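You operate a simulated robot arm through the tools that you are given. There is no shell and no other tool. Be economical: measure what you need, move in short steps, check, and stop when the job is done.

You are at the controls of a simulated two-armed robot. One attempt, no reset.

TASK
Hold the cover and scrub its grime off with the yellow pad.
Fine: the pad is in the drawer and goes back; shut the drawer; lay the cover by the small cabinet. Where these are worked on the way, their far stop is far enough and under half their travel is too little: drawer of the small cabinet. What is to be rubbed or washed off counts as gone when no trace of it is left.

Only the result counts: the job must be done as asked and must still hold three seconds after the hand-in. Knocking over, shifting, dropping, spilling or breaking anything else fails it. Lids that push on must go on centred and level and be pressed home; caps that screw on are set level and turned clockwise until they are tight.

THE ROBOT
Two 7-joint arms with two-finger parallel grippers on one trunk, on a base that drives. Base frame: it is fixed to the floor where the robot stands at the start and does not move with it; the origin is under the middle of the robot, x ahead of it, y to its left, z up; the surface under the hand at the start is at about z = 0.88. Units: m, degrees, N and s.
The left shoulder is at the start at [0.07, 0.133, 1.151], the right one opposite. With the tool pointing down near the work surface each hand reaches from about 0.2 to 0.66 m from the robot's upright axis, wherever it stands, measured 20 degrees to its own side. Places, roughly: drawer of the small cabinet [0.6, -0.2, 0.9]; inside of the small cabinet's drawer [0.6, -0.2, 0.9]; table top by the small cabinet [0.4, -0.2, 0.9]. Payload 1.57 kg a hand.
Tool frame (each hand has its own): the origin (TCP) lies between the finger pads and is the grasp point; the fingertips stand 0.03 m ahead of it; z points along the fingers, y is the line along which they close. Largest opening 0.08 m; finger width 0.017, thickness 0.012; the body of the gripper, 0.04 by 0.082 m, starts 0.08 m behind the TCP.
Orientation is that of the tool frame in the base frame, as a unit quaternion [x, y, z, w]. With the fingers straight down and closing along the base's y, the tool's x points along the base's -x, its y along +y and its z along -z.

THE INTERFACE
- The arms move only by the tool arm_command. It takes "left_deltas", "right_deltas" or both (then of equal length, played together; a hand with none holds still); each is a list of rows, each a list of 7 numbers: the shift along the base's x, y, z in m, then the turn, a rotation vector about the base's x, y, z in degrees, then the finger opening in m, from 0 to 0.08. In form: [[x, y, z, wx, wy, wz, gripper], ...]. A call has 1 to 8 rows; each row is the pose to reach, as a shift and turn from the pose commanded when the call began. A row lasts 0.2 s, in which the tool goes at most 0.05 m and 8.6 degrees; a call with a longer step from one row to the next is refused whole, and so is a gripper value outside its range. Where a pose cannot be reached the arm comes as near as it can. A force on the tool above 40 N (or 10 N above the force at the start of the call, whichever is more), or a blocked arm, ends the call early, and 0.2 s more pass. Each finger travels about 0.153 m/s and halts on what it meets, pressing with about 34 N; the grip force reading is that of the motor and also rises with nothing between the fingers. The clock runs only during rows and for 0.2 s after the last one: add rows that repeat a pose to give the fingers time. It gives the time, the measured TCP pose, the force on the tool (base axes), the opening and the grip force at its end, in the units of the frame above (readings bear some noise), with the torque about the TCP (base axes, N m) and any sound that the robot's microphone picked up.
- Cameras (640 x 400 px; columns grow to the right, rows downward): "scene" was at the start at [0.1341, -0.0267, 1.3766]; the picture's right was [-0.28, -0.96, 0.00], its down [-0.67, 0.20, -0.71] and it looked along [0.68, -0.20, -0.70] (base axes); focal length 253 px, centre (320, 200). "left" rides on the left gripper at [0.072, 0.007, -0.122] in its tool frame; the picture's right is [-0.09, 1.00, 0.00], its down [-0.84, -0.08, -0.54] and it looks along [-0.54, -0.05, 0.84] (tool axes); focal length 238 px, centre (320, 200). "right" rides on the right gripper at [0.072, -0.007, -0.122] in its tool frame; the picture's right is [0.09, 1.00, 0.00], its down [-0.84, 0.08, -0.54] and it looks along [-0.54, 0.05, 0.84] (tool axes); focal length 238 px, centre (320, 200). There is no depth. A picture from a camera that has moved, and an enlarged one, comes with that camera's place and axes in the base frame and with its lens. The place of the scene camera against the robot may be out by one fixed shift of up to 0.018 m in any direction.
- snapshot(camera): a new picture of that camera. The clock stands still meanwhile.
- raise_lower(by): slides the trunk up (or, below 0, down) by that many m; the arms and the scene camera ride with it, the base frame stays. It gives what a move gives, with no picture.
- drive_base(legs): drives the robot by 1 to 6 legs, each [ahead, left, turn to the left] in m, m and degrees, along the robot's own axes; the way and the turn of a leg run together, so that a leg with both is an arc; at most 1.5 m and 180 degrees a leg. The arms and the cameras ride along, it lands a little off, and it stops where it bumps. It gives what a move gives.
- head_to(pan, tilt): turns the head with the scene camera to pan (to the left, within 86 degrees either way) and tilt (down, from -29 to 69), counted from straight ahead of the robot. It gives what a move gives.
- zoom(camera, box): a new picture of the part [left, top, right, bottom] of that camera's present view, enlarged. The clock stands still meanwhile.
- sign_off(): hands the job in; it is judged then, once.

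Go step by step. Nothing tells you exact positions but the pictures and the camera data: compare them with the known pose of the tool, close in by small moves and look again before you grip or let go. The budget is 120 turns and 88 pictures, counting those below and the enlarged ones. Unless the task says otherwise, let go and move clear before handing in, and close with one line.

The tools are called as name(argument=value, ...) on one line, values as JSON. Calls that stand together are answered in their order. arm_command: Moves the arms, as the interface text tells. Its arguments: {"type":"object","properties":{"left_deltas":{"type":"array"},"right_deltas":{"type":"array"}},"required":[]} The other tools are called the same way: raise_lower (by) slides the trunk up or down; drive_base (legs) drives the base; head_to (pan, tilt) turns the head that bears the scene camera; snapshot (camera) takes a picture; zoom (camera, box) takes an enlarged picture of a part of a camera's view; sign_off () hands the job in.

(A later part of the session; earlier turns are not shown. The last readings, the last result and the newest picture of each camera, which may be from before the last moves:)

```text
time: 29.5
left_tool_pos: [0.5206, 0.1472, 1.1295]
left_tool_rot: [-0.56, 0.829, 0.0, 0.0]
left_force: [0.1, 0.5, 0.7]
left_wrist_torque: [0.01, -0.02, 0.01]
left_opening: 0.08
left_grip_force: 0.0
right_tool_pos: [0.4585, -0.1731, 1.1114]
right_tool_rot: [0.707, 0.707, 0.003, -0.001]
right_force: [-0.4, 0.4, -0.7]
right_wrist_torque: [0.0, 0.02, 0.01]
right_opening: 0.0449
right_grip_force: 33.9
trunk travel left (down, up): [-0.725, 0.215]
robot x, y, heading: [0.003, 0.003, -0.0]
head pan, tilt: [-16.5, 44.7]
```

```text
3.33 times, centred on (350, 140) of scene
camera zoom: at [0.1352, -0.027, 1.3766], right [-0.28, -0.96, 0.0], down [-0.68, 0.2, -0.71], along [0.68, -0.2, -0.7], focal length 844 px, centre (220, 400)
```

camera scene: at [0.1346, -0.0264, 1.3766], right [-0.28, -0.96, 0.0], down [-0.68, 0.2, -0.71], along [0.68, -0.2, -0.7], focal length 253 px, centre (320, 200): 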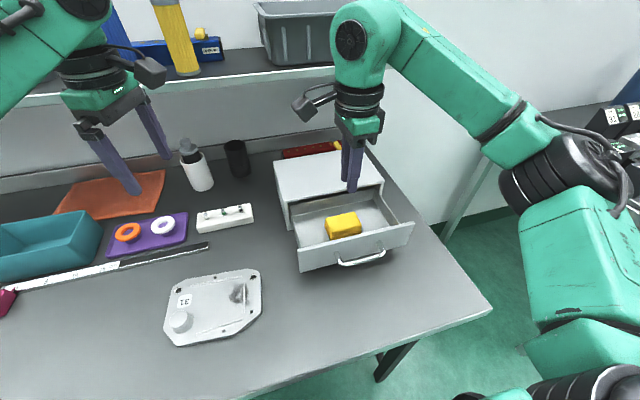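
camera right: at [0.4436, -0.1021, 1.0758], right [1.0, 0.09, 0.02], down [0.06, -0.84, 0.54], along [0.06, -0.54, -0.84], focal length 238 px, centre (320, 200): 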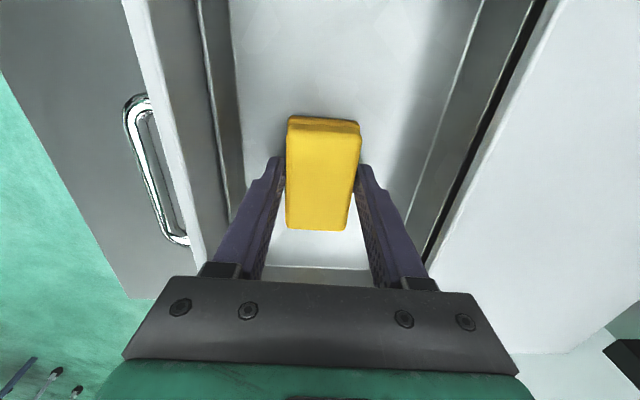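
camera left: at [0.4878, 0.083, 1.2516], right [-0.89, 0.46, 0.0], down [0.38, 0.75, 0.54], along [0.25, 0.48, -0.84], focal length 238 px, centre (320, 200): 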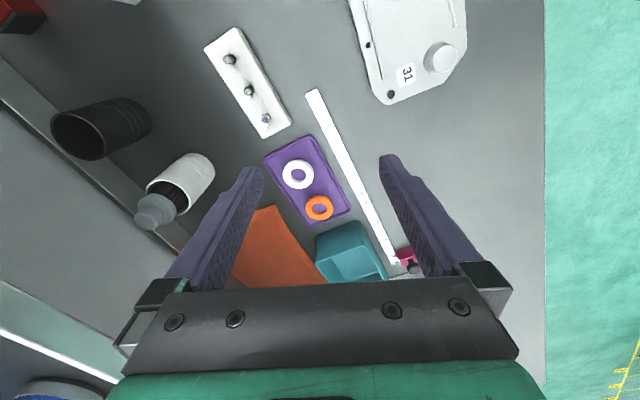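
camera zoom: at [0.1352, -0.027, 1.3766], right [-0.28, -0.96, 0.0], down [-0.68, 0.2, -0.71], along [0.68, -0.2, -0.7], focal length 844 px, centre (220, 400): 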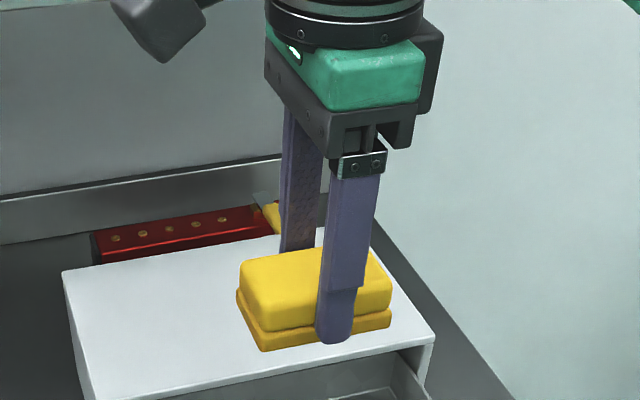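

The pad now protrudes about 6 mm below the tips. The knob is at about [0.365, 0.16], so the left hand will take it tilted 45° from the left, closing along x, leaving room for the right hand. First I finish the left yaw and move over.

arm_command(left_deltas=[[-0.02, 0.015, 0, 0, 0, 8, 0.07], [-0.05, 0.03, 0, 0, 0, 16, 0.07], [-0.08, 0.05, 0, 0, 0, 22, 0.07], [-0.11, 0.07, 0, 0, 0, 22, 0.07], [-0.15, 0.08, 0, 0, 0, 22, 0.07]])

arm_command(left_deltas=[[0, 0, 0, -8.5, 0, 0, 0.07], [0, 0, 0, -17, 0, 0, 0.07], [0, 0, 0, -25.5, 0, 0, 0.07], [0, 0, 0, -34, 0, 0, 0.07], [0, 0, 0, -42.5, 0, 0, 0.07], [0, 0, 0, -45, 0, 0, 0.07]])

snapshot(camera="left")

snapshot(camera="scene")

```text
time: 30.7
left_tool_pos: [0.3695, 0.2265, 1.1312]
left_tool_rot: [0.708, -0.706, 0.001, -0.001]
left_force: [0.4, 0.0, -0.1]
left_wrist_torque: [0.0, 0.0, 0.01]
left_opening: 0.07
left_grip_force: 0.0
right_tool_pos: [0.4563, -0.1722, 1.1133]
right_tool_rot: [0.708, 0.707, 0.003, 0.001]
right_force: [0.1, -0.7, 0.1]
right_wrist_torque: [0.03, -0.01, -0.02]
right_opening: 0.0448
right_grip_force: 34.3
trunk travel left (down, up): [-0.725, 0.215]
robot x, y, heading: [-0.0007, 0.0005, 0.3]
head pan, tilt: [-16.5, 44.7]
```

```text
time: 32.1
left_tool_pos: [0.3704, 0.2264, 1.1298]
left_tool_rot: [0.654, -0.652, 0.271, 0.271]
left_force: [0.0, 0.9, -1.3]
left_wrist_torque: [0.01, -0.01, 0.0]
left_opening: 0.0701
left_grip_force: 0.1
right_tool_pos: [0.4583, -0.1736, 1.1119]
right_tool_rot: [0.708, 0.706, 0.004, 0.0]
right_force: [0.3, -0.1, 0.2]
right_wrist_torque: [-0.01, 0.02, -0.02]
right_opening: 0.0447
right_grip_force: 34.2
trunk travel left (down, up): [-0.725, 0.215]
robot x, y, heading: [0.0011, -0.0027, -0.0]
head pan, tilt: [-16.5, 44.7]
```

```text
57 pictures are left
camera left: at [0.3644, 0.2629, 1.2671], right [-1.0, 0.06, -0.06], down [0.08, 0.97, -0.21], along [0.05, -0.21, -0.98], focal length 238 px, centre (320, 200)
```

left: 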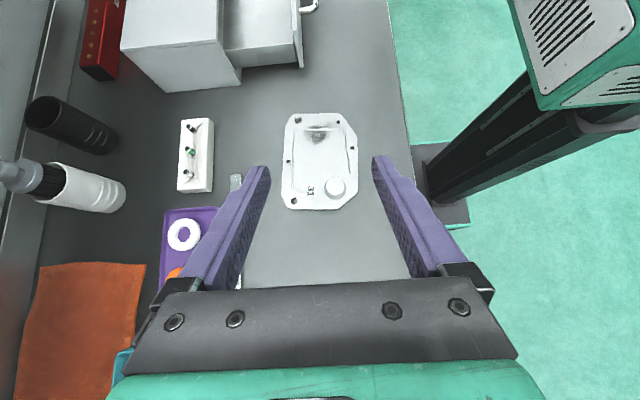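

```text
56 pictures are left
camera scene: at [0.135, -0.0269, 1.3766], right [-0.28, -0.96, 0.0], down [-0.68, 0.2, -0.71], along [0.68, -0.2, -0.7], focal length 253 px, centre (320, 200)
```

scene: 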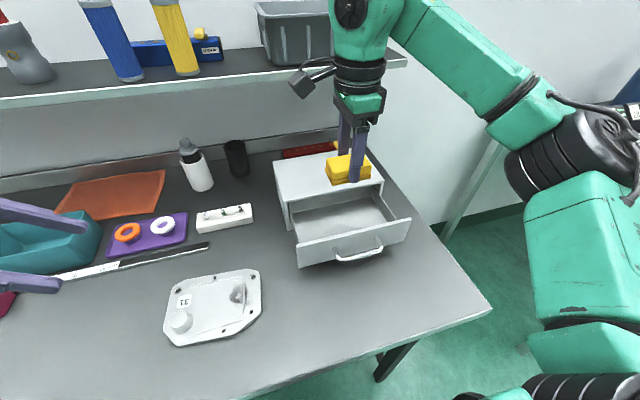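

The left hand is now tilted, and the knob looks to be at about [0.361, 0.163]. I lower along the approach line and look again.

arm_command(left_deltas=[[-0.003, 0.005, -0.04, 0, 0, 0, 0.07], [-0.006, 0.005, -0.08, 0, 0, 0, 0.07], [-0.009, 0.005, -0.12, 0, 0, 0, 0.06], [-0.009, 0.005, -0.152, 0, 0, 0, 0.06], [-0.009, 0.005, -0.152, 0, 0, 0, 0.06]])

snapshot(camera="left")

zoom(camera="scene", box=[100, 230, 300, 380])

```text
time: 33.3
left_tool_pos: [0.3576, 0.2333, 0.9769]
left_tool_rot: [0.654, -0.652, 0.271, 0.271]
left_force: [-0.4, 0.1, -0.9]
left_wrist_torque: [0.05, -0.03, 0.02]
left_opening: 0.0602
left_grip_force: 0.0
right_tool_pos: [0.4591, -0.173, 1.1114]
right_tool_rot: [0.708, 0.706, 0.003, -0.001]
right_force: [-0.1, 0.4, -0.8]
right_wrist_torque: [0.01, 0.02, 0.02]
right_opening: 0.0447
right_grip_force: 34.1
trunk travel left (down, up): [-0.725, 0.215]
robot x, y, heading: [-0.0006, -0.0043, 0.0]
head pan, tilt: [-16.5, 44.7]
```

```text
55 pictures are left
camera left: at [0.3523, 0.2689, 1.1141], right [-1.0, 0.06, -0.06], down [0.08, 0.97, -0.21], along [0.05, -0.21, -0.98], focal length 238 px, centre (320, 200)
```

left: 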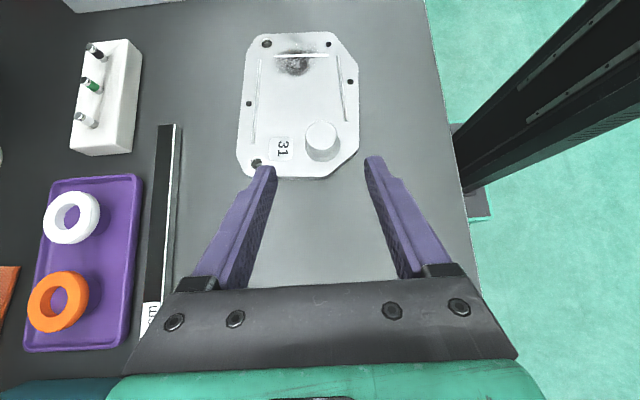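

```text
2.67 times, centred on (200, 305) of scene
camera zoom: at [0.1347, -0.0269, 1.3766], right [-0.28, -0.96, 0.0], down [-0.68, 0.2, -0.71], along [0.68, -0.2, -0.7], focal length 675 px, centre (640, -80)
```

zoom: 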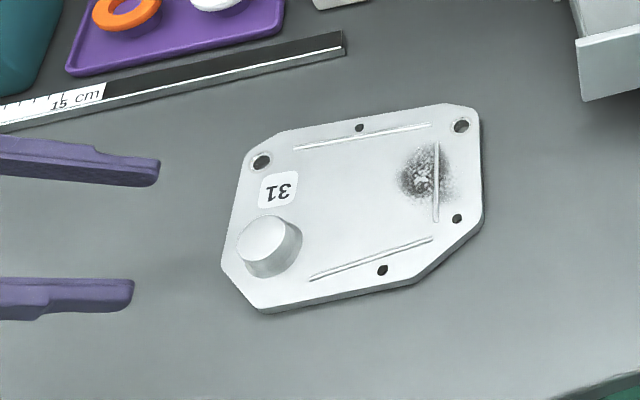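

The knob is at about [0.357, 0.166], lined up between the fingers. I move in along the finger direction.

arm_command(left_deltas=[[0, -0.015, -0.015, 0, 0, 0, 0.055], [0, -0.03, -0.03, 0, 0, 0, 0.055], [0, -0.042, -0.042, 0, 0, 0, 0.055], [0, -0.05, -0.05, 0, 0, 0, 0.055], [0, -0.05, -0.05, 0, 0, 0, 0.055]])

zoom(camera="left", box=[220, 50, 420, 200])

zoom(camera="scene", box=[140, 260, 260, 350])

```text
time: 34.5
left_tool_pos: [0.3604, 0.1816, 0.929]
left_tool_rot: [0.653, -0.653, 0.271, 0.271]
left_force: [0.7, 0.3, -0.7]
left_wrist_torque: [0.01, 0.0, 0.01]
left_opening: 0.0552
left_grip_force: 0.0
right_tool_pos: [0.458, -0.173, 1.1129]
right_tool_rot: [0.708, 0.707, 0.002, -0.001]
right_force: [-0.1, -0.5, 0.1]
right_wrist_torque: [-0.02, 0.0, 0.04]
right_opening: 0.0444
right_grip_force: 33.9
trunk travel left (down, up): [-0.725, 0.215]
robot x, y, heading: [-0.0011, -0.0011, 0.1]
head pan, tilt: [-16.5, 44.7]
```

```text
2.67 times, centred on (320, 125) of left
camera zoom: at [0.3544, 0.2183, 1.0654], right [-1.0, 0.06, -0.06], down [0.08, 0.97, -0.21], along [0.05, -0.21, -0.98], focal length 636 px, centre (320, 400)
```

zoom: 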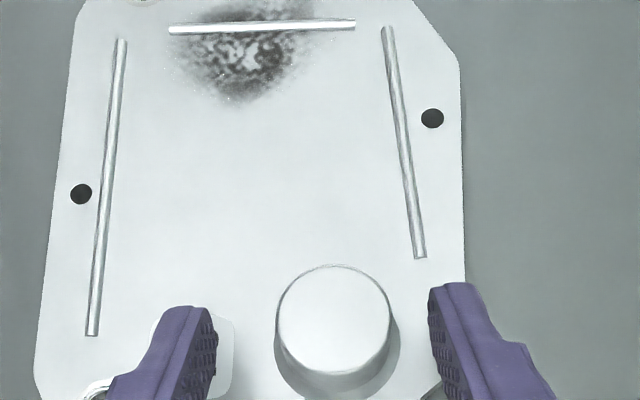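

```text
4.44 times, centred on (200, 305) of scene
camera zoom: at [0.1347, -0.0266, 1.3766], right [-0.28, -0.96, 0.0], down [-0.67, 0.2, -0.71], along [0.68, -0.2, -0.7], focal length 1125 px, centre (853, -267)
```

zoom: 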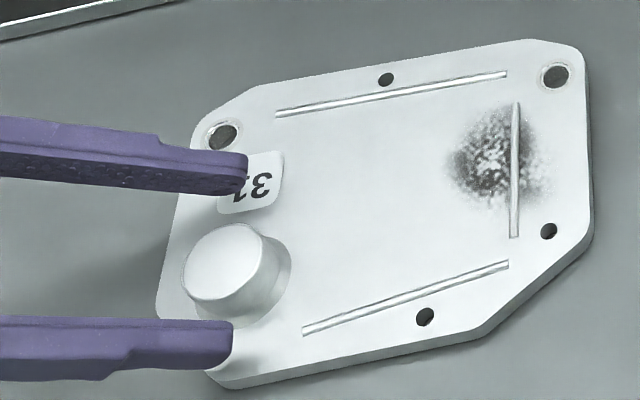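

I move the last 6 mm in and close on the knob.

arm_command(left_deltas=[[0, -0.004, -0.004, 0, 0, 0, 0.055], [0, -0.007, -0.007, 0, 0, 0, 0.055], [0, -0.007, -0.007, 0, 0, 0, 0.035], [0, -0.007, -0.007, 0, 0, 0, 0.015], [0, -0.007, -0.007, 0, 0, 0, 0.01], [0, -0.007, -0.007, 0, 0, 0, 0.01]])

zoom(camera="scene", box=[140, 260, 260, 350])

```text
time: 35.9
left_tool_pos: [0.3603, 0.174, 0.9201]
left_tool_rot: [0.654, -0.653, 0.271, 0.271]
left_force: [-0.8, 0.3, 0.6]
left_wrist_torque: [0.06, -0.22, 0.06]
left_opening: 0.0291
left_grip_force: 34.1
right_tool_pos: [0.4571, -0.1722, 1.1123]
right_tool_rot: [0.708, 0.707, 0.003, -0.001]
right_force: [-0.6, 0.5, -0.3]
right_wrist_torque: [0.02, 0.0, 0.0]
right_opening: 0.0445
right_grip_force: 33.7
trunk travel left (down, up): [-0.725, 0.215]
robot x, y, heading: [0.0006, 0.0024, -0.2]
head pan, tilt: [-16.5, 44.7]
```

```text
4.44 times, centred on (200, 305) of scene
camera zoom: at [0.1345, -0.0266, 1.3766], right [-0.28, -0.96, 0.0], down [-0.67, 0.2, -0.71], along [0.68, -0.2, -0.7], focal length 1125 px, centre (853, -267)
```

zoom: 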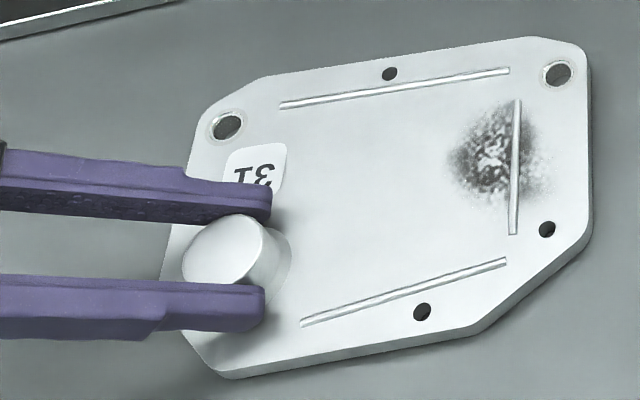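

The knob is held. The grime centre is at about [0.383, 0.067], so I bring the pad over it at height and check clearances.

arm_command(right_deltas=[[-0.01, 0.035, 0, 0, 0, 0, 0.02], [-0.02, 0.07, 0, 0, 0, 0, 0.02], [-0.035, 0.105, 0, 0, 0, 0, 0.02], [-0.05, 0.14, 0, 0, 0, 0, 0.02], [-0.06, 0.175, 0, 0, 0, 0, 0.02], [-0.07, 0.21, 0, 0, 0, 0, 0.02], [-0.075, 0.235, -0.03, 0, 0, 0, 0.02], [-0.075, 0.235, -0.06, 0, 0, 0, 0.02]])

snapshot(camera="right")

snapshot(camera="left")

snapshot(camera="scene")

```text
time: 37.7
left_tool_pos: [0.3594, 0.1749, 0.9215]
left_tool_rot: [0.653, -0.653, 0.27, 0.271]
left_force: [-0.6, -1.6, 1.0]
left_wrist_torque: [-0.05, -0.27, 0.05]
left_opening: 0.0289
left_grip_force: 33.9
right_tool_pos: [0.3822, 0.0622, 1.0512]
right_tool_rot: [0.708, 0.706, 0.004, 0.0]
right_force: [-0.2, 1.0, -0.7]
right_wrist_torque: [0.0, -0.01, 0.01]
right_opening: 0.0446
right_grip_force: 34.3
trunk travel left (down, up): [-0.725, 0.215]
robot x, y, heading: [0.0019, 0.0007, 0.0]
head pan, tilt: [-16.5, 44.7]
```

```text
50 pictures are left
camera right: at [0.3746, 0.1326, 1.1761], right [1.0, 0.09, 0.0], down [0.07, -0.84, 0.54], along [0.05, -0.54, -0.84], focal length 238 px, centre (320, 200)
```

right: 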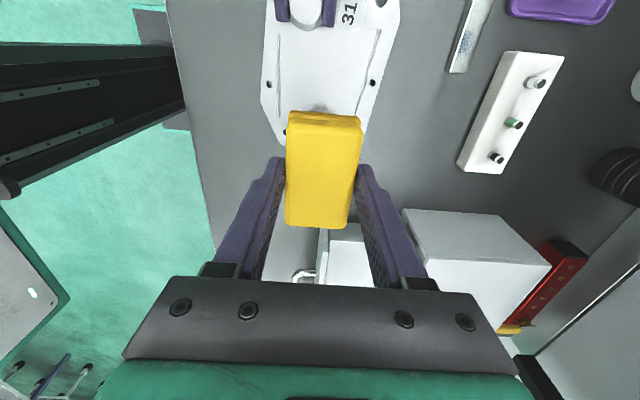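

```text
49 pictures are left
camera left: at [0.3547, 0.2105, 1.0581], right [-1.0, 0.06, -0.06], down [0.08, 0.97, -0.21], along [0.05, -0.21, -0.98], focal length 238 px, centre (320, 200)
```

left: 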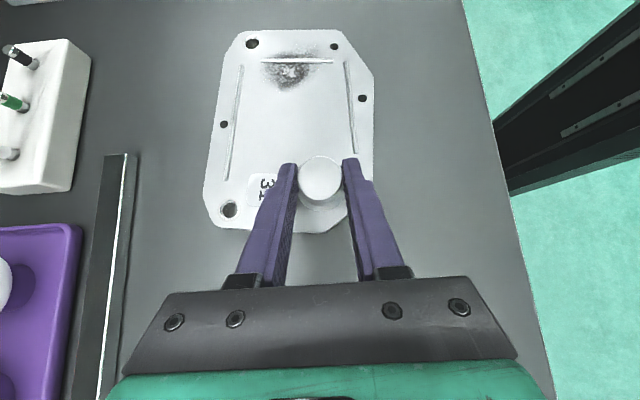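

```text
48 pictures are left
camera scene: at [0.1346, -0.0268, 1.3767], right [-0.28, -0.96, 0.0], down [-0.67, 0.2, -0.71], along [0.68, -0.2, -0.7], focal length 253 px, centre (320, 200)
```

scene: 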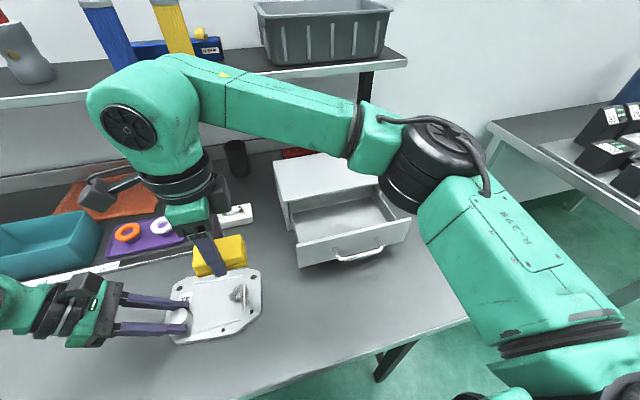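

The paths are clear of each other. The grime spans about x 0.353–0.402 and y 0.05–0.09, so I lower the pad to just above it and look from the left wrist.

arm_command(right_deltas=[[-0.002, 0.005, -0.03, 0, 0, 0, 0.02], [-0.004, 0.006, -0.06, 0, 0, 0, 0.02], [-0.004, 0.006, -0.09, 0, 0, 0, 0.02], [-0.004, 0.006, -0.108, 0, 0, 0, 0.02], [-0.004, 0.006, -0.108, 0, 0, 0, 0.02]])

zoom(camera="left", box=[180, 0, 420, 180])

```text
time: 38.9
left_tool_pos: [0.3614, 0.1752, 0.9212]
left_tool_rot: [0.654, -0.653, 0.27, 0.27]
left_force: [0.7, 0.6, 1.4]
left_wrist_torque: [-0.01, -0.31, 0.12]
left_opening: 0.0289
left_grip_force: 34.1
right_tool_pos: [0.379, 0.0686, 0.945]
right_tool_rot: [0.708, 0.706, 0.003, -0.001]
right_force: [-0.4, -0.1, -0.2]
right_wrist_torque: [-0.02, -0.01, -0.02]
right_opening: 0.0444
right_grip_force: 34.0
trunk travel left (down, up): [-0.725, 0.215]
robot x, y, heading: [0.0008, 0.0013, -0.2]
head pan, tilt: [-16.5, 44.7]
```

```text
2.22 times, centred on (300, 90) of left
camera zoom: at [0.3546, 0.2107, 1.0581], right [-1.0, 0.06, -0.06], down [0.08, 0.97, -0.21], along [0.05, -0.21, -0.98], focal length 530 px, centre (364, 444)
```

zoom: 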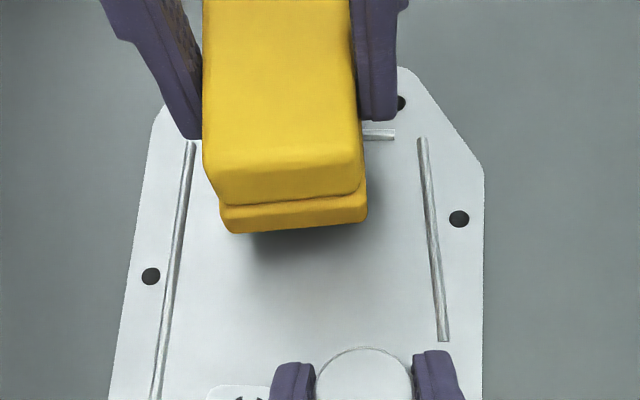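

The pad hovers over the spot. I lower in small steps to find contact.

arm_command(right_deltas=[[0, 0, -0.005, 0, 0, 0, 0.02], [0, 0, -0.009, 0, 0, 0, 0.02], [0, 0, -0.012, 0, 0, 0, 0.02], [0, 0, -0.014, 0, 0, 0, 0.02]])

```text
time: 39.9
left_tool_pos: [0.3595, 0.1746, 0.9209]
left_tool_rot: [0.654, -0.653, 0.269, 0.27]
left_force: [-0.4, 1.0, 2.6]
left_wrist_torque: [-0.02, -0.38, 0.13]
left_opening: 0.0289
left_grip_force: 34.4
right_tool_pos: [0.379, 0.0694, 0.9307]
right_tool_rot: [0.708, 0.706, 0.003, 0.0]
right_force: [-0.2, -0.1, 0.3]
right_wrist_torque: [0.01, 0.02, 0.03]
right_opening: 0.0448
right_grip_force: 34.1
trunk travel left (down, up): [-0.725, 0.215]
robot x, y, heading: [-0.0006, -0.0025, -0.0]
head pan, tilt: [-16.5, 44.7]
```

arm_command(right_deltas=[[0, 0, -0.002, 0, 0, 0, 0.02], [0, 0, -0.004, 0, 0, 0, 0.02], [0, 0, -0.006, 0, 0, 0, 0.02]])

```text
time: 40.6
left_tool_pos: [0.3611, 0.1736, 0.9203]
left_tool_rot: [0.655, -0.652, 0.271, 0.27]
left_force: [0.1, 1.0, 3.0]
left_wrist_torque: [-0.82, 0.08, 0.01]
left_opening: 0.0289
left_grip_force: 34.3
right_tool_pos: [0.3779, 0.0688, 0.9284]
right_tool_rot: [0.708, 0.707, 0.007, -0.001]
right_force: [-0.9, -4.4, 10.6]
right_wrist_torque: [-0.42, 0.15, 0.03]
right_opening: 0.0446
right_grip_force: 34.0
trunk travel left (down, up): [-0.725, 0.215]
robot x, y, heading: [-0.0002, 0.0029, -0.1]
head pan, tilt: [-16.5, 44.7]
stopped in row 3 (right hand): the force on the tool passed its limit at 43 N (the readings are from after the stop); the commanded pose is now the measured one
```

Contact with about 10 N. Now I scrub with strokes along x at this height.

arm_command(right_deltas=[[0.01, 0, 0, 0, 0, 0, 0.02], [0.02, 0, 0, 0, 0, 0, 0.02], [0.01, 0, 0, 0, 0, 0, 0.02], [0, 0, 0, 0, 0, 0, 0.02], [-0.01, 0, 0, 0, 0, 0, 0.02], [-0.02, 0, 0, 0, 0, 0, 0.02], [-0.01, 0, 0, 0, 0, 0, 0.02], [0, 0, 0, 0, 0, 0, 0.02]])

```text
time: 42.4
left_tool_pos: [0.3609, 0.1769, 0.921]
left_tool_rot: [0.655, -0.652, 0.271, 0.268]
left_force: [11.4, -0.7, -8.5]
left_wrist_torque: [0.15, -0.01, 0.41]
left_opening: 0.0286
left_grip_force: 34.0
right_tool_pos: [0.3762, 0.0703, 0.9286]
right_tool_rot: [0.705, 0.709, 0.006, -0.003]
right_force: [-16.6, 2.2, 21.8]
right_wrist_torque: [0.33, 0.52, 0.45]
right_opening: 0.0446
right_grip_force: 34.3
trunk travel left (down, up): [-0.725, 0.215]
robot x, y, heading: [0.001, -0.0021, 0.1]
head pan, tilt: [-16.5, 44.7]
```

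The strokes run with about 20 N of pressing force. Now strokes along y and diagonal ones.

arm_command(right_deltas=[[0, 0.01, 0, 0, 0, 0, 0.02], [0, 0.02, 0, 0, 0, 0, 0.02], [0, 0.01, 0, 0, 0, 0, 0.02], [0, 0, 0, 0, 0, 0, 0.02], [0, -0.01, 0, 0, 0, 0, 0.02], [0, -0.02, 0, 0, 0, 0, 0.02], [0.01, -0.01, 0, 0, 0, 0, 0.02], [0, 0, 0, 0, 0, 0, 0.02]])

arm_command(right_deltas=[[0.01, 0.01, 0, 0, 0, 0, 0.02], [0.02, 0.015, 0, 0, 0, 0, 0.02], [0.01, 0, 0, 0, 0, 0, 0.02], [0.0, -0.01, 0, 0, 0, 0, 0.02], [-0.01, 0, 0, 0, 0, 0, 0.02], [-0.02, 0.01, 0, 0, 0, 0, 0.02], [-0.01, 0, 0, 0, 0, 0, 0.02], [0, 0, 0, 0, 0, 0, 0.02]])

arm_command(right_deltas=[[0, 0, 0.01, 0, 0, 0, 0.02], [0, -0.03, 0.03, 0, 0, 0, 0.02], [0, -0.07, 0.05, 0, 0, 0, 0.02], [0, -0.1, 0.07, 0, 0, 0, 0.02]])

zoom(camera="left", box=[180, 0, 420, 180])

```text
time: 44.2
left_tool_pos: [0.3599, 0.1775, 0.9215]
left_tool_rot: [0.655, -0.653, 0.269, 0.267]
left_force: [-3.7, 20.4, 6.7]
left_wrist_torque: [0.3, -0.07, 0.16]
left_opening: 0.0287
left_grip_force: 34.4
right_tool_pos: [0.3814, 0.0663, 0.9288]
right_tool_rot: [0.71, 0.704, 0.006, 0.004]
right_force: [10.6, -18.5, 27.9]
right_wrist_torque: [-0.7, 0.15, 0.38]
right_opening: 0.0446
right_grip_force: 33.6
trunk travel left (down, up): [-0.725, 0.215]
robot x, y, heading: [0.0039, -0.0016, -0.1]
head pan, tilt: [-16.5, 44.7]
```

```text
time: 46.0
left_tool_pos: [0.36, 0.174, 0.9208]
left_tool_rot: [0.655, -0.652, 0.271, 0.269]
left_force: [-3.2, -1.5, 8.4]
left_wrist_torque: [-0.43, -0.05, 0.01]
left_opening: 0.0285
left_grip_force: 34.5
right_tool_pos: [0.3782, 0.0679, 0.9303]
right_tool_rot: [0.707, 0.707, 0.006, -0.002]
right_force: [1.2, 0.1, 0.0]
right_wrist_torque: [0.0, -0.01, -0.02]
right_opening: 0.0447
right_grip_force: 33.9
trunk travel left (down, up): [-0.725, 0.215]
robot x, y, heading: [0.0027, 0.0011, 0.0]
head pan, tilt: [-16.5, 44.7]
```

```text
time: 47.0
left_tool_pos: [0.3615, 0.1803, 0.9205]
left_tool_rot: [0.654, -0.651, 0.274, 0.272]
left_force: [-1.7, -6.2, 17.1]
left_wrist_torque: [-0.41, 0.01, 0.09]
left_opening: 0.0289
left_grip_force: 33.2
right_tool_pos: [0.3772, -0.0247, 0.9986]
right_tool_rot: [0.705, 0.709, 0.004, 0.0]
right_force: [-0.8, 19.6, -15.3]
right_wrist_torque: [0.82, 0.34, 0.44]
right_opening: 0.0457
right_grip_force: 33.9
trunk travel left (down, up): [-0.725, 0.215]
robot x, y, heading: [0.0016, -0.0013, -0.1]
head pan, tilt: [-16.5, 44.7]
```

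```text
2.22 times, centred on (300, 90) of left
camera zoom: at [0.3547, 0.2179, 1.0567], right [-1.0, 0.06, -0.07], down [0.07, 0.97, -0.22], along [0.05, -0.22, -0.97], focal length 530 px, centre (364, 444)
```

zoom: 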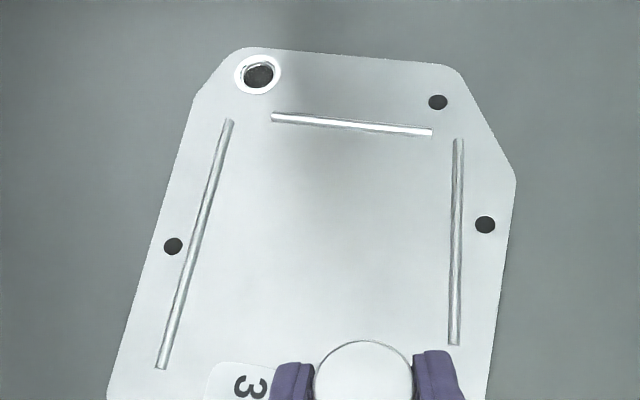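

The grime looks gone, but forces show on both hands, so something is touching. I look before moving.

snapshot(camera="scene")

snapshot(camera="left")

snapshot(camera="right")

```text
45 pictures are left
camera scene: at [0.1345, -0.0177, 1.3766], right [-0.28, -0.96, 0.01], down [-0.68, 0.19, -0.71], along [0.68, -0.21, -0.7], focal length 253 px, centre (320, 200)
```

scene: 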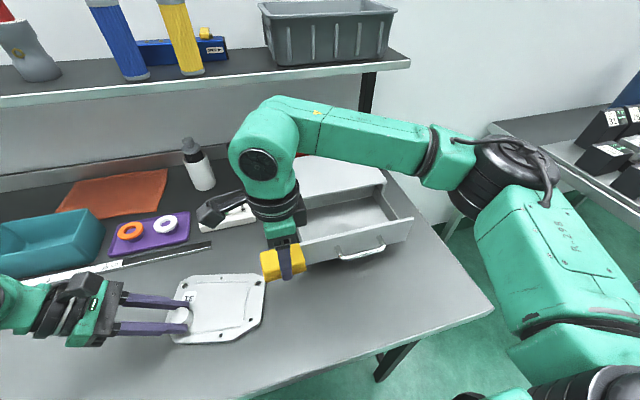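

```text
44 pictures are left
camera left: at [0.3547, 0.2179, 1.0567], right [-1.0, 0.06, -0.07], down [0.07, 0.97, -0.22], along [0.05, -0.22, -0.97], focal length 238 px, centre (320, 200)
```

left: 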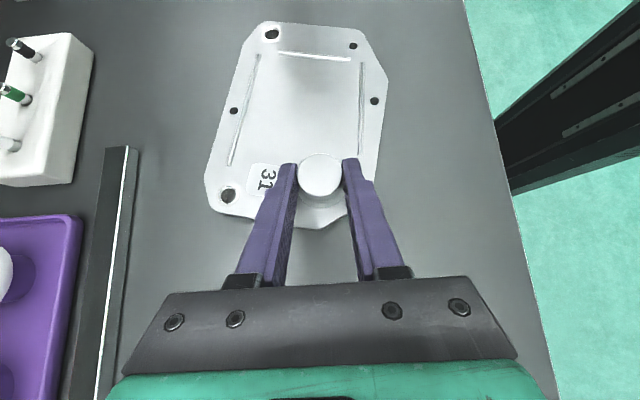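

```text
43 pictures are left
camera right: at [0.3692, 0.0461, 1.1223], right [1.0, 0.1, 0.01], down [0.08, -0.84, 0.54], along [0.06, -0.53, -0.84], focal length 238 px, centre (320, 200)
```

right: 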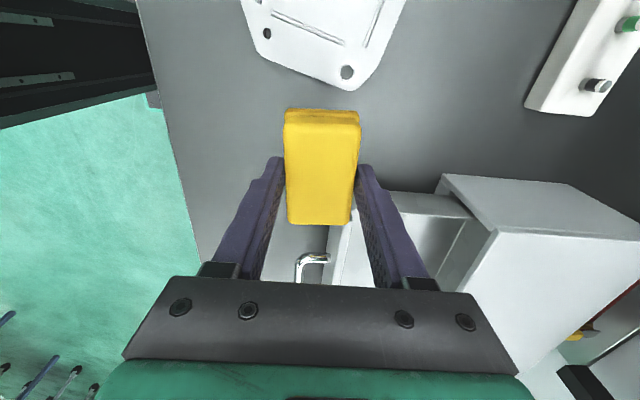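

The pad's end seems to have bumped the left corner of the open drawer front. I back off toward +y, then go straight up.

arm_command(right_deltas=[[0, 0.015, 0, 0, 0, 0, 0.02], [0, 0.025, 0.01, 0, 0, 0, 0.02], [0, 0.025, 0.05, 0, 0, 0, 0.02], [0, 0.025, 0.09, 0, 0, 0, 0.02], [0, 0.025, 0.11, 0, 0, 0, 0.02], [0, 0.025, 0.11, 0, 0, 0, 0.02]])

snapshot(camera="scene")

zoom(camera="left", box=[180, 0, 420, 180])

```text
time: 48.4
left_tool_pos: [0.3614, 0.1764, 0.9202]
left_tool_rot: [0.655, -0.652, 0.27, 0.27]
left_force: [-0.8, 0.2, -0.1]
left_wrist_torque: [0.22, -0.05, 0.02]
left_opening: 0.0287
left_grip_force: 33.9
right_tool_pos: [0.3811, -0.0059, 1.108]
right_tool_rot: [0.707, 0.707, 0.006, -0.002]
right_force: [-0.1, -0.2, -1.0]
right_wrist_torque: [-0.03, 0.03, 0.0]
right_opening: 0.0448
right_grip_force: 34.6
trunk travel left (down, up): [-0.725, 0.215]
robot x, y, heading: [-0.0042, 0.0, -0.0]
head pan, tilt: [-16.5, 44.7]
```

```text
42 pictures are left
camera scene: at [0.135, -0.0266, 1.3766], right [-0.28, -0.96, 0.0], down [-0.68, 0.2, -0.71], along [0.68, -0.2, -0.7], focal length 253 px, centre (320, 200)
```

scene: 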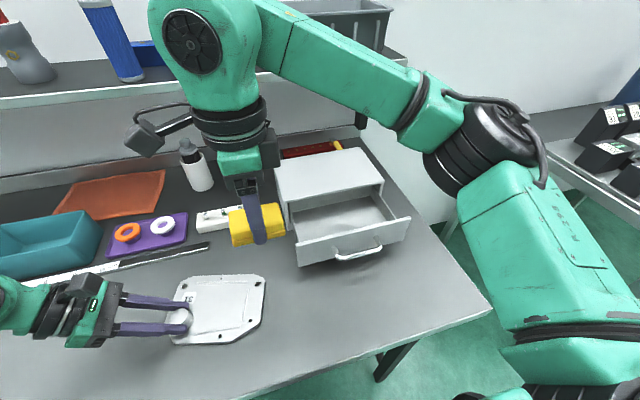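

```text
2.22 times, centred on (300, 90) of left
camera zoom: at [0.3553, 0.2111, 1.0569], right [-1.0, 0.06, -0.06], down [0.07, 0.98, -0.21], along [0.05, -0.21, -0.98], focal length 530 px, centre (364, 444)
```

zoom: 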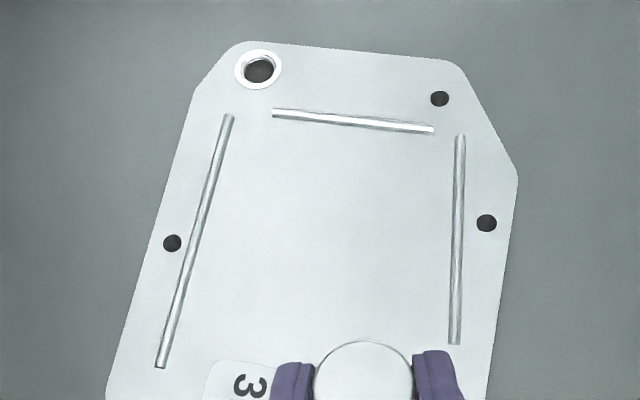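

The plate is clean. I carry the pad back over the drawer at height.

arm_command(right_deltas=[[0.01, -0.03, 0, 0, 0, 0, 0.02], [0.02, -0.06, 0, 0, 0, 0, 0.02], [0.04, -0.09, 0, 0, 0, 0, 0.02], [0.06, -0.12, 0, 0, 0, 0, 0.02], [0.075, -0.15, 0, 0, 0, 0, 0.02], [0.077, -0.168, 0, 0, 0, 0, 0.02], [0.077, -0.168, -0.04, 0, 0, 0, 0.02], [0.077, -0.168, -0.08, 0, 0, 0, 0.02]])

snapshot(camera="right")

zoom(camera="scene", box=[250, 150, 430, 285])

```text
time: 50.2
left_tool_pos: [0.3611, 0.1747, 0.9209]
left_tool_rot: [0.656, -0.652, 0.27, 0.27]
left_force: [0.0, -0.1, 0.3]
left_wrist_torque: [0.21, 0.04, -0.02]
left_opening: 0.0286
left_grip_force: 33.6
right_tool_pos: [0.4562, -0.1741, 1.0273]
right_tool_rot: [0.708, 0.706, 0.006, -0.002]
right_force: [-0.3, -0.5, 0.1]
right_wrist_torque: [0.0, 0.03, 0.0]
right_opening: 0.0447
right_grip_force: 34.1
trunk travel left (down, up): [-0.725, 0.215]
robot x, y, heading: [-0.0026, -0.0049, -0.2]
head pan, tilt: [-16.5, 44.7]
```

```text
40 pictures are left
camera right: at [0.4496, -0.1041, 1.1512], right [1.0, 0.09, 0.01], down [0.07, -0.84, 0.53], along [0.05, -0.53, -0.85], focal length 238 px, centre (320, 200)
```

right: 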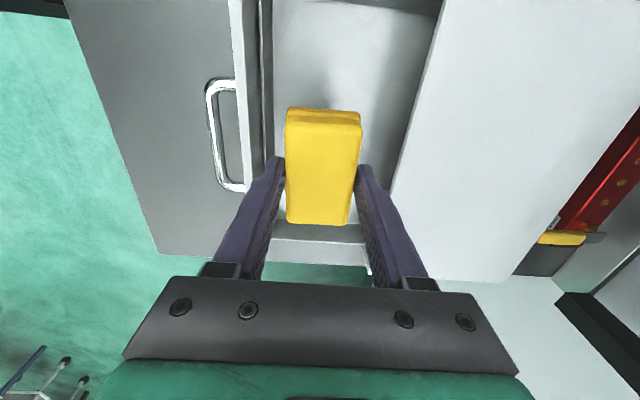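

```text
2.96 times, centred on (340, 218) of scene
camera zoom: at [0.1355, -0.0271, 1.3766], right [-0.28, -0.96, 0.0], down [-0.68, 0.2, -0.71], along [0.68, -0.2, -0.7], focal length 750 px, centre (261, 148)
```

zoom: 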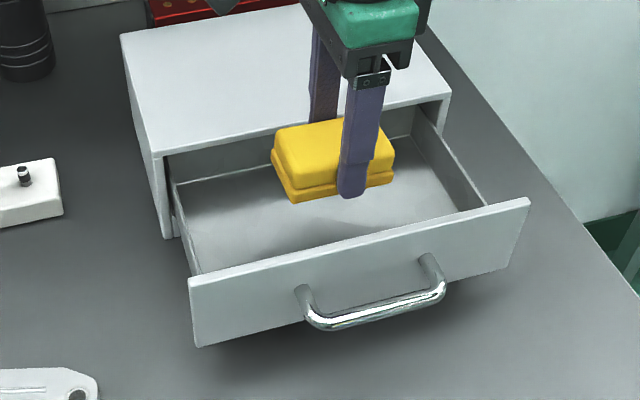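

The cabinet hasn't moved; only the drawer was nudged in by about 1 cm. I lower the pad in and let go with a small opening.

arm_command(right_deltas=[[0.002, 0, -0.03, 0, 0, 0, 0.02], [0.002, 0, -0.055, 0, 0, 0, 0.02], [0.002, 0, -0.068, 0, 0, 0, 0.02], [0.002, 0, -0.075, 0, 0, 0, 0.02], [0.002, 0, -0.075, 0, 0, 0, 0.02]])

arm_command(right_deltas=[[0, 0, 0, 0, 0, 0, 0.053], [0, 0, 0, 0, 0, 0, 0.053], [0, 0, 0.03, 0, 0, 0, 0.053], [0, 0, 0.07, 0, 0, 0, 0.053], [0, 0, 0.11, 0, 0, 0, 0.053], [0, 0, 0.11, 0, 0, 0, 0.053]])

zoom(camera="scene", box=[250, 150, 430, 285])

snapshot(camera="right")

```text
time: 51.4
left_tool_pos: [0.3622, 0.1762, 0.9201]
left_tool_rot: [0.655, -0.652, 0.27, 0.27]
left_force: [0.8, 0.5, -1.6]
left_wrist_torque: [0.21, -0.09, -0.01]
left_opening: 0.0286
left_grip_force: 33.9
right_tool_pos: [0.4585, -0.172, 0.9534]
right_tool_rot: [0.708, 0.706, 0.006, -0.001]
right_force: [0.4, 0.6, -0.9]
right_wrist_torque: [-0.04, 0.02, 0.01]
right_opening: 0.0448
right_grip_force: 34.6
trunk travel left (down, up): [-0.725, 0.215]
robot x, y, heading: [0.0002, 0.0039, -0.4]
head pan, tilt: [-16.5, 44.7]
```

```text
time: 52.8
left_tool_pos: [0.3622, 0.1757, 0.9195]
left_tool_rot: [0.656, -0.652, 0.27, 0.269]
left_force: [-0.9, 0.5, -0.3]
left_wrist_torque: [0.26, -0.09, 0.03]
left_opening: 0.0288
left_grip_force: 34.1
right_tool_pos: [0.4582, -0.1729, 1.0637]
right_tool_rot: [0.708, 0.707, 0.006, -0.002]
right_force: [0.4, 0.5, 0.5]
right_wrist_torque: [-0.03, 0.0, 0.0]
right_opening: 0.053
right_grip_force: 0.1
trunk travel left (down, up): [-0.725, 0.215]
robot x, y, heading: [-0.0004, -0.0016, 0.3]
head pan, tilt: [-16.5, 44.7]
```

```text
2.96 times, centred on (340, 218) of scene
camera zoom: at [0.135, -0.0268, 1.3766], right [-0.28, -0.96, 0.0], down [-0.68, 0.2, -0.71], along [0.68, -0.2, -0.7], focal length 750 px, centre (261, 148)
```

zoom: 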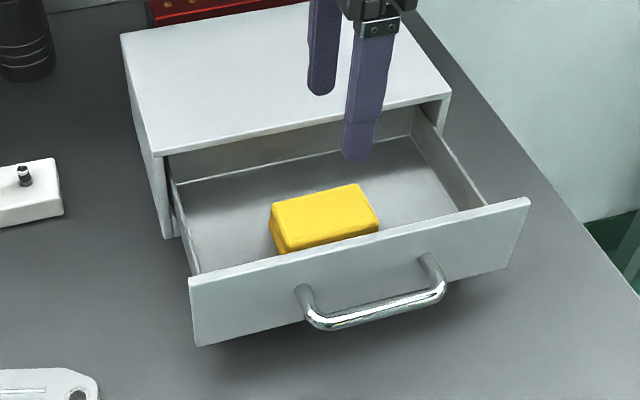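

```text
37 pictures are left
camera right: at [0.4516, -0.1036, 1.1876], right [1.0, 0.09, 0.01], down [0.07, -0.84, 0.53], along [0.05, -0.53, -0.85], focal length 238 px, centre (320, 200)
```

right: 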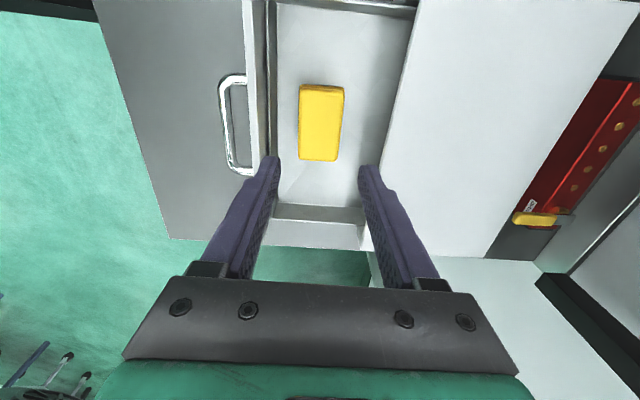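

The pad lies in the drawer. I close the fingers, come down in front of the handle and push the drawer shut.

arm_command(right_deltas=[[-0.04, 0, 0.02, 0, 0, 0, 0.0], [-0.08, 0, 0.02, 0, 0, 0, 0.0], [-0.125, 0, 0.02, 0, 0, 0, 0.0], [-0.125, 0, -0.02, 0, 0, 0, 0.0], [-0.125, 0, -0.06, 0, 0, 0, 0.0], [-0.125, 0, -0.1, 0, 0, 0, 0.0], [-0.125, 0, -0.119, 0, 0, 0, 0.0], [-0.125, 0, -0.119, 0, 0, 0, 0.0]])

zoom(camera="scene", box=[250, 150, 430, 285])

```text
time: 54.6
left_tool_pos: [0.3615, 0.1761, 0.9207]
left_tool_rot: [0.655, -0.652, 0.27, 0.27]
left_force: [-0.2, 0.5, 0.1]
left_wrist_torque: [0.2, -0.04, -0.01]
left_opening: 0.0287
left_grip_force: 33.9
right_tool_pos: [0.3325, -0.1753, 0.9446]
right_tool_rot: [0.707, 0.707, 0.006, -0.001]
right_force: [-0.3, -0.6, -0.8]
right_wrist_torque: [0.03, 0.01, 0.03]
right_opening: 0.0
right_grip_force: 21.3
trunk travel left (down, up): [-0.725, 0.215]
robot x, y, heading: [0.0031, 0.0019, 0.1]
head pan, tilt: [-16.5, 44.7]
```

```text
2.96 times, centred on (340, 218) of scene
camera zoom: at [0.135, -0.0267, 1.3766], right [-0.28, -0.96, 0.0], down [-0.68, 0.2, -0.71], along [0.68, -0.2, -0.7], focal length 750 px, centre (261, 148)
```

zoom: 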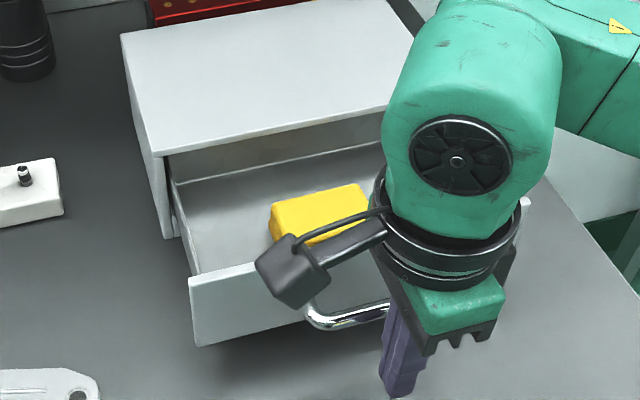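

I push forward along +x.

arm_command(right_deltas=[[0.016, 0, 0, 0, 0, 0, 0.0], [0.032, 0, 0, 0, 0, 0, 0.0], [0.048, 0, 0, 0, 0, 0, 0.0], [0.064, 0, 0, 0, 0, 0, 0.0], [0.08, 0, 0, 0, 0, 0, 0.0], [0.096, 0, 0, 0, 0, 0, 0.0], [0.112, 0, 0, 0, 0, 0, 0.0], [0.124, 0, 0, 0, 0, 0, 0.0]])

arm_command(right_deltas=[[0.003, 0, 0, 0, 0, 0, 0.0], [0.006, 0, 0, 0, 0, 0, 0.0], [0.009, 0, 0, 0, 0, 0, 0.0]])

zoom(camera="scene", box=[250, 130, 410, 250])

```text
time: 56.4
left_tool_pos: [0.3617, 0.1765, 0.92]
left_tool_rot: [0.655, -0.652, 0.27, 0.27]
left_force: [0.5, -0.8, -0.4]
left_wrist_torque: [0.16, -0.1, 0.0]
left_opening: 0.0283
left_grip_force: 34.0
right_tool_pos: [0.458, -0.1733, 0.9441]
right_tool_rot: [0.707, 0.707, 0.005, -0.002]
right_force: [0.8, -0.9, -0.3]
right_wrist_torque: [-0.01, 0.01, 0.0]
right_opening: 0.0001
right_grip_force: 21.4
trunk travel left (down, up): [-0.725, 0.215]
robot x, y, heading: [0.0049, -0.0002, 0.0]
head pan, tilt: [-16.5, 44.7]
```

```text
time: 57.2
left_tool_pos: [0.3591, 0.1756, 0.9208]
left_tool_rot: [0.655, -0.653, 0.27, 0.27]
left_force: [0.4, 0.8, -0.2]
left_wrist_torque: [0.22, 0.03, 0.0]
left_opening: 0.0286
left_grip_force: 34.5
right_tool_pos: [0.4636, -0.1728, 0.9457]
right_tool_rot: [0.707, 0.707, 0.006, -0.001]
right_force: [-6.3, -0.9, 5.4]
right_wrist_torque: [-0.01, -0.11, -0.02]
right_opening: 0.0001
right_grip_force: 21.0
trunk travel left (down, up): [-0.725, 0.215]
robot x, y, heading: [-0.0028, -0.0012, -0.1]
head pan, tilt: [-16.5, 44.7]
```

```text
3.33 times, centred on (330, 190) of scene
camera zoom: at [0.1323, -0.0264, 1.377], right [-0.28, -0.96, 0.0], down [-0.67, 0.2, -0.71], along [0.68, -0.2, -0.7], focal length 844 px, centre (287, 233)
```

zoom: 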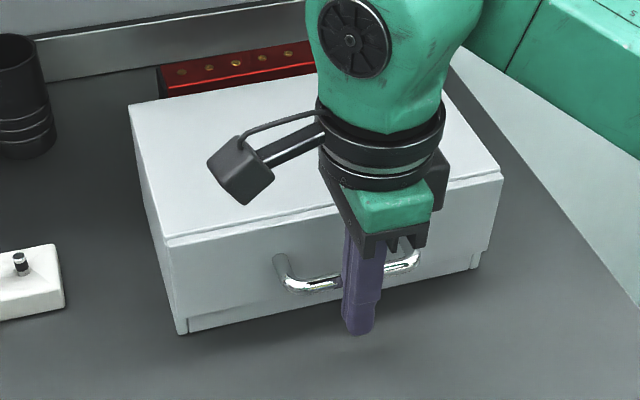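

The drawer is fully shut and the cabinet hasn't shifted. I back the right hand off, up and out to the right.

arm_command(right_deltas=[[-0.02, 0, 0, 0, 0, 0, 0.0], [-0.03, 0, 0.04, 0, 0, 0, 0.0], [-0.03, 0, 0.09, 0, 0, 0, 0.0], [-0.03, -0.03, 0.13, 0, 0, 0, 0.0], [-0.03, -0.07, 0.17, 0, 0, 0, 0.0], [-0.03, -0.11, 0.19, 0, 0, 0, 0.0], [-0.03, -0.15, 0.19, 0, 0, 0, 0.0], [-0.03, -0.18, 0.19, 0, 0, 0, 0.0]])

snapshot(camera="scene")

```text
refused: row 5 steps farther than a row can; nothing moved
```

```text
34 pictures are left
camera scene: at [0.1323, -0.0264, 1.377], right [-0.28, -0.96, 0.0], down [-0.67, 0.2, -0.71], along [0.68, -0.2, -0.7], focal length 253 px, centre (320, 200)
```

scene: 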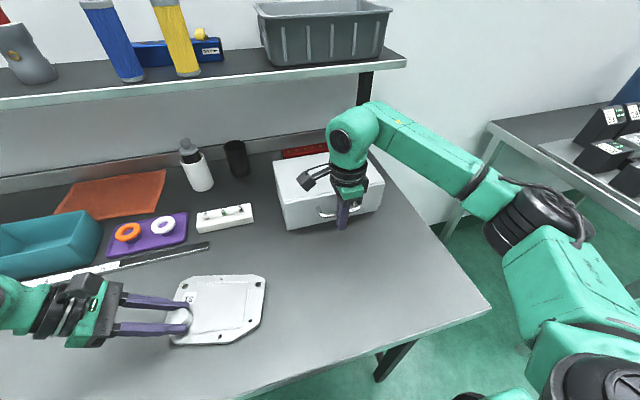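

A row was too long, so I repeat the retreat with smaller steps.

arm_command(right_deltas=[[-0.02, 0, 0, 0, 0, 0, 0.0], [-0.03, 0, 0.04, 0, 0, 0, 0.0], [-0.03, 0, 0.085, 0, 0, 0, 0.0], [-0.03, -0.02, 0.125, 0, 0, 0, 0.0], [-0.03, -0.05, 0.16, 0, 0, 0, 0.0], [-0.03, -0.09, 0.18, 0, 0, 0, 0.0], [-0.03, -0.13, 0.185, 0, 0, 0, 0.0], [-0.03, -0.17, 0.185, 0, 0, 0, 0.0]])

snapshot(camera="scene")

snapshot(camera="left")

```text
time: 59.0
left_tool_pos: [0.361, 0.1734, 0.9203]
left_tool_rot: [0.655, -0.652, 0.27, 0.27]
left_force: [-0.9, -0.1, -0.2]
left_wrist_torque: [0.17, -0.06, -0.05]
left_opening: 0.0285
left_grip_force: 34.0
right_tool_pos: [0.4338, -0.3452, 1.1286]
right_tool_rot: [0.707, 0.707, 0.006, 0.0]
right_force: [0.6, -0.7, -0.9]
right_wrist_torque: [0.0, 0.0, 0.0]
right_opening: 0.0
right_grip_force: 21.7
trunk travel left (down, up): [-0.725, 0.215]
robot x, y, heading: [-0.0006, -0.0009, -0.1]
head pan, tilt: [-16.5, 44.7]
```

```text
33 pictures are left
camera scene: at [0.1348, -0.0282, 1.3766], right [-0.28, -0.96, 0.0], down [-0.67, 0.2, -0.71], along [0.68, -0.2, -0.7], focal length 253 px, centre (320, 200)
```

scene: 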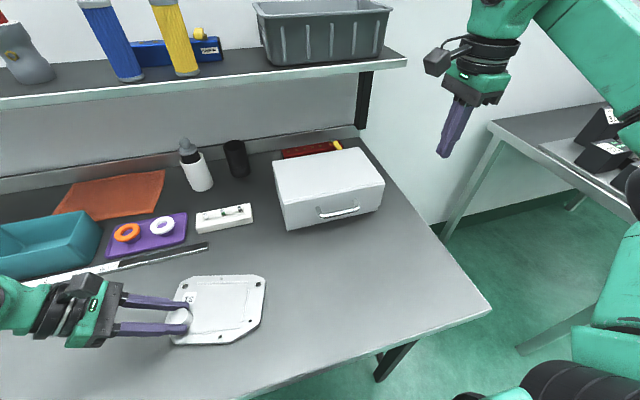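

```text
32 pictures are left
camera left: at [0.355, 0.2098, 1.0573], right [-1.0, 0.06, -0.06], down [0.07, 0.98, -0.21], along [0.05, -0.21, -0.98], focal length 238 px, centre (320, 200)
```

left: 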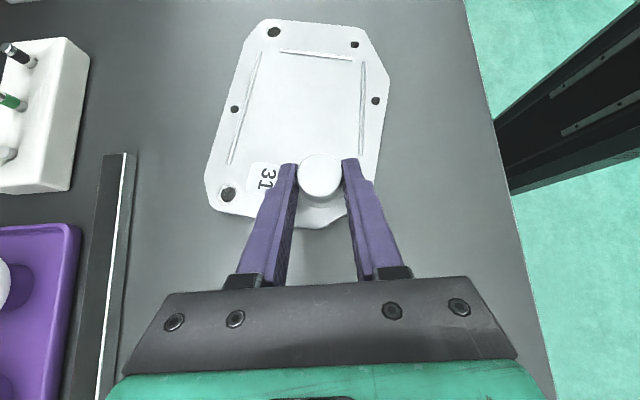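

The right hand is clear. I now slide the cover by its knob along the free table toward the spot in front of the cabinet, aiming for its centre at about [0.4, -0.2].

arm_command(left_deltas=[[0.002, -0.015, 0.001, 0, 0, 0, 0.01], [0.004, -0.035, 0.001, 0, 0, 0, 0.01], [0.006, -0.055, 0.001, 0, 0, 0, 0.01], [0.008, -0.075, 0.001, 0, 0, 0, 0.01], [0.01, -0.095, 0.001, 0, 0, 0, 0.01], [0.012, -0.115, 0.001, 0, 0, 0, 0.01], [0.013, -0.135, 0.001, 0, 0, 0, 0.01], [0.014, -0.15, 0.001, 0, 0, 0, 0.01]])

snapshot(camera="scene")

```text
time: 60.8
left_tool_pos: [0.3767, 0.0262, 0.9211]
left_tool_rot: [0.655, -0.653, 0.269, 0.269]
left_force: [-0.3, -0.1, -0.3]
left_wrist_torque: [0.22, 0.04, -0.02]
left_opening: 0.0285
left_grip_force: 34.8
right_tool_pos: [0.4345, -0.3445, 1.1282]
right_tool_rot: [0.708, 0.706, 0.006, -0.003]
right_force: [-0.6, 0.3, 0.3]
right_wrist_torque: [0.02, 0.01, -0.02]
right_opening: 0.0
right_grip_force: 21.1
trunk travel left (down, up): [-0.725, 0.215]
robot x, y, heading: [0.0032, -0.0014, 0.1]
head pan, tilt: [-16.5, 44.7]
```

```text
31 pictures are left
camera scene: at [0.1355, -0.0274, 1.3765], right [-0.28, -0.96, 0.0], down [-0.68, 0.2, -0.71], along [0.68, -0.2, -0.7], focal length 253 px, centre (320, 200)
```

scene: 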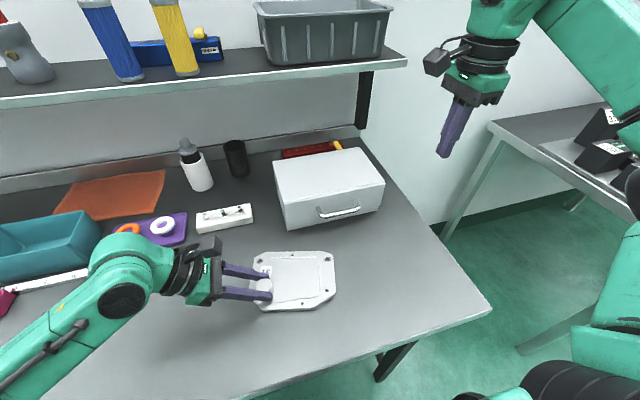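

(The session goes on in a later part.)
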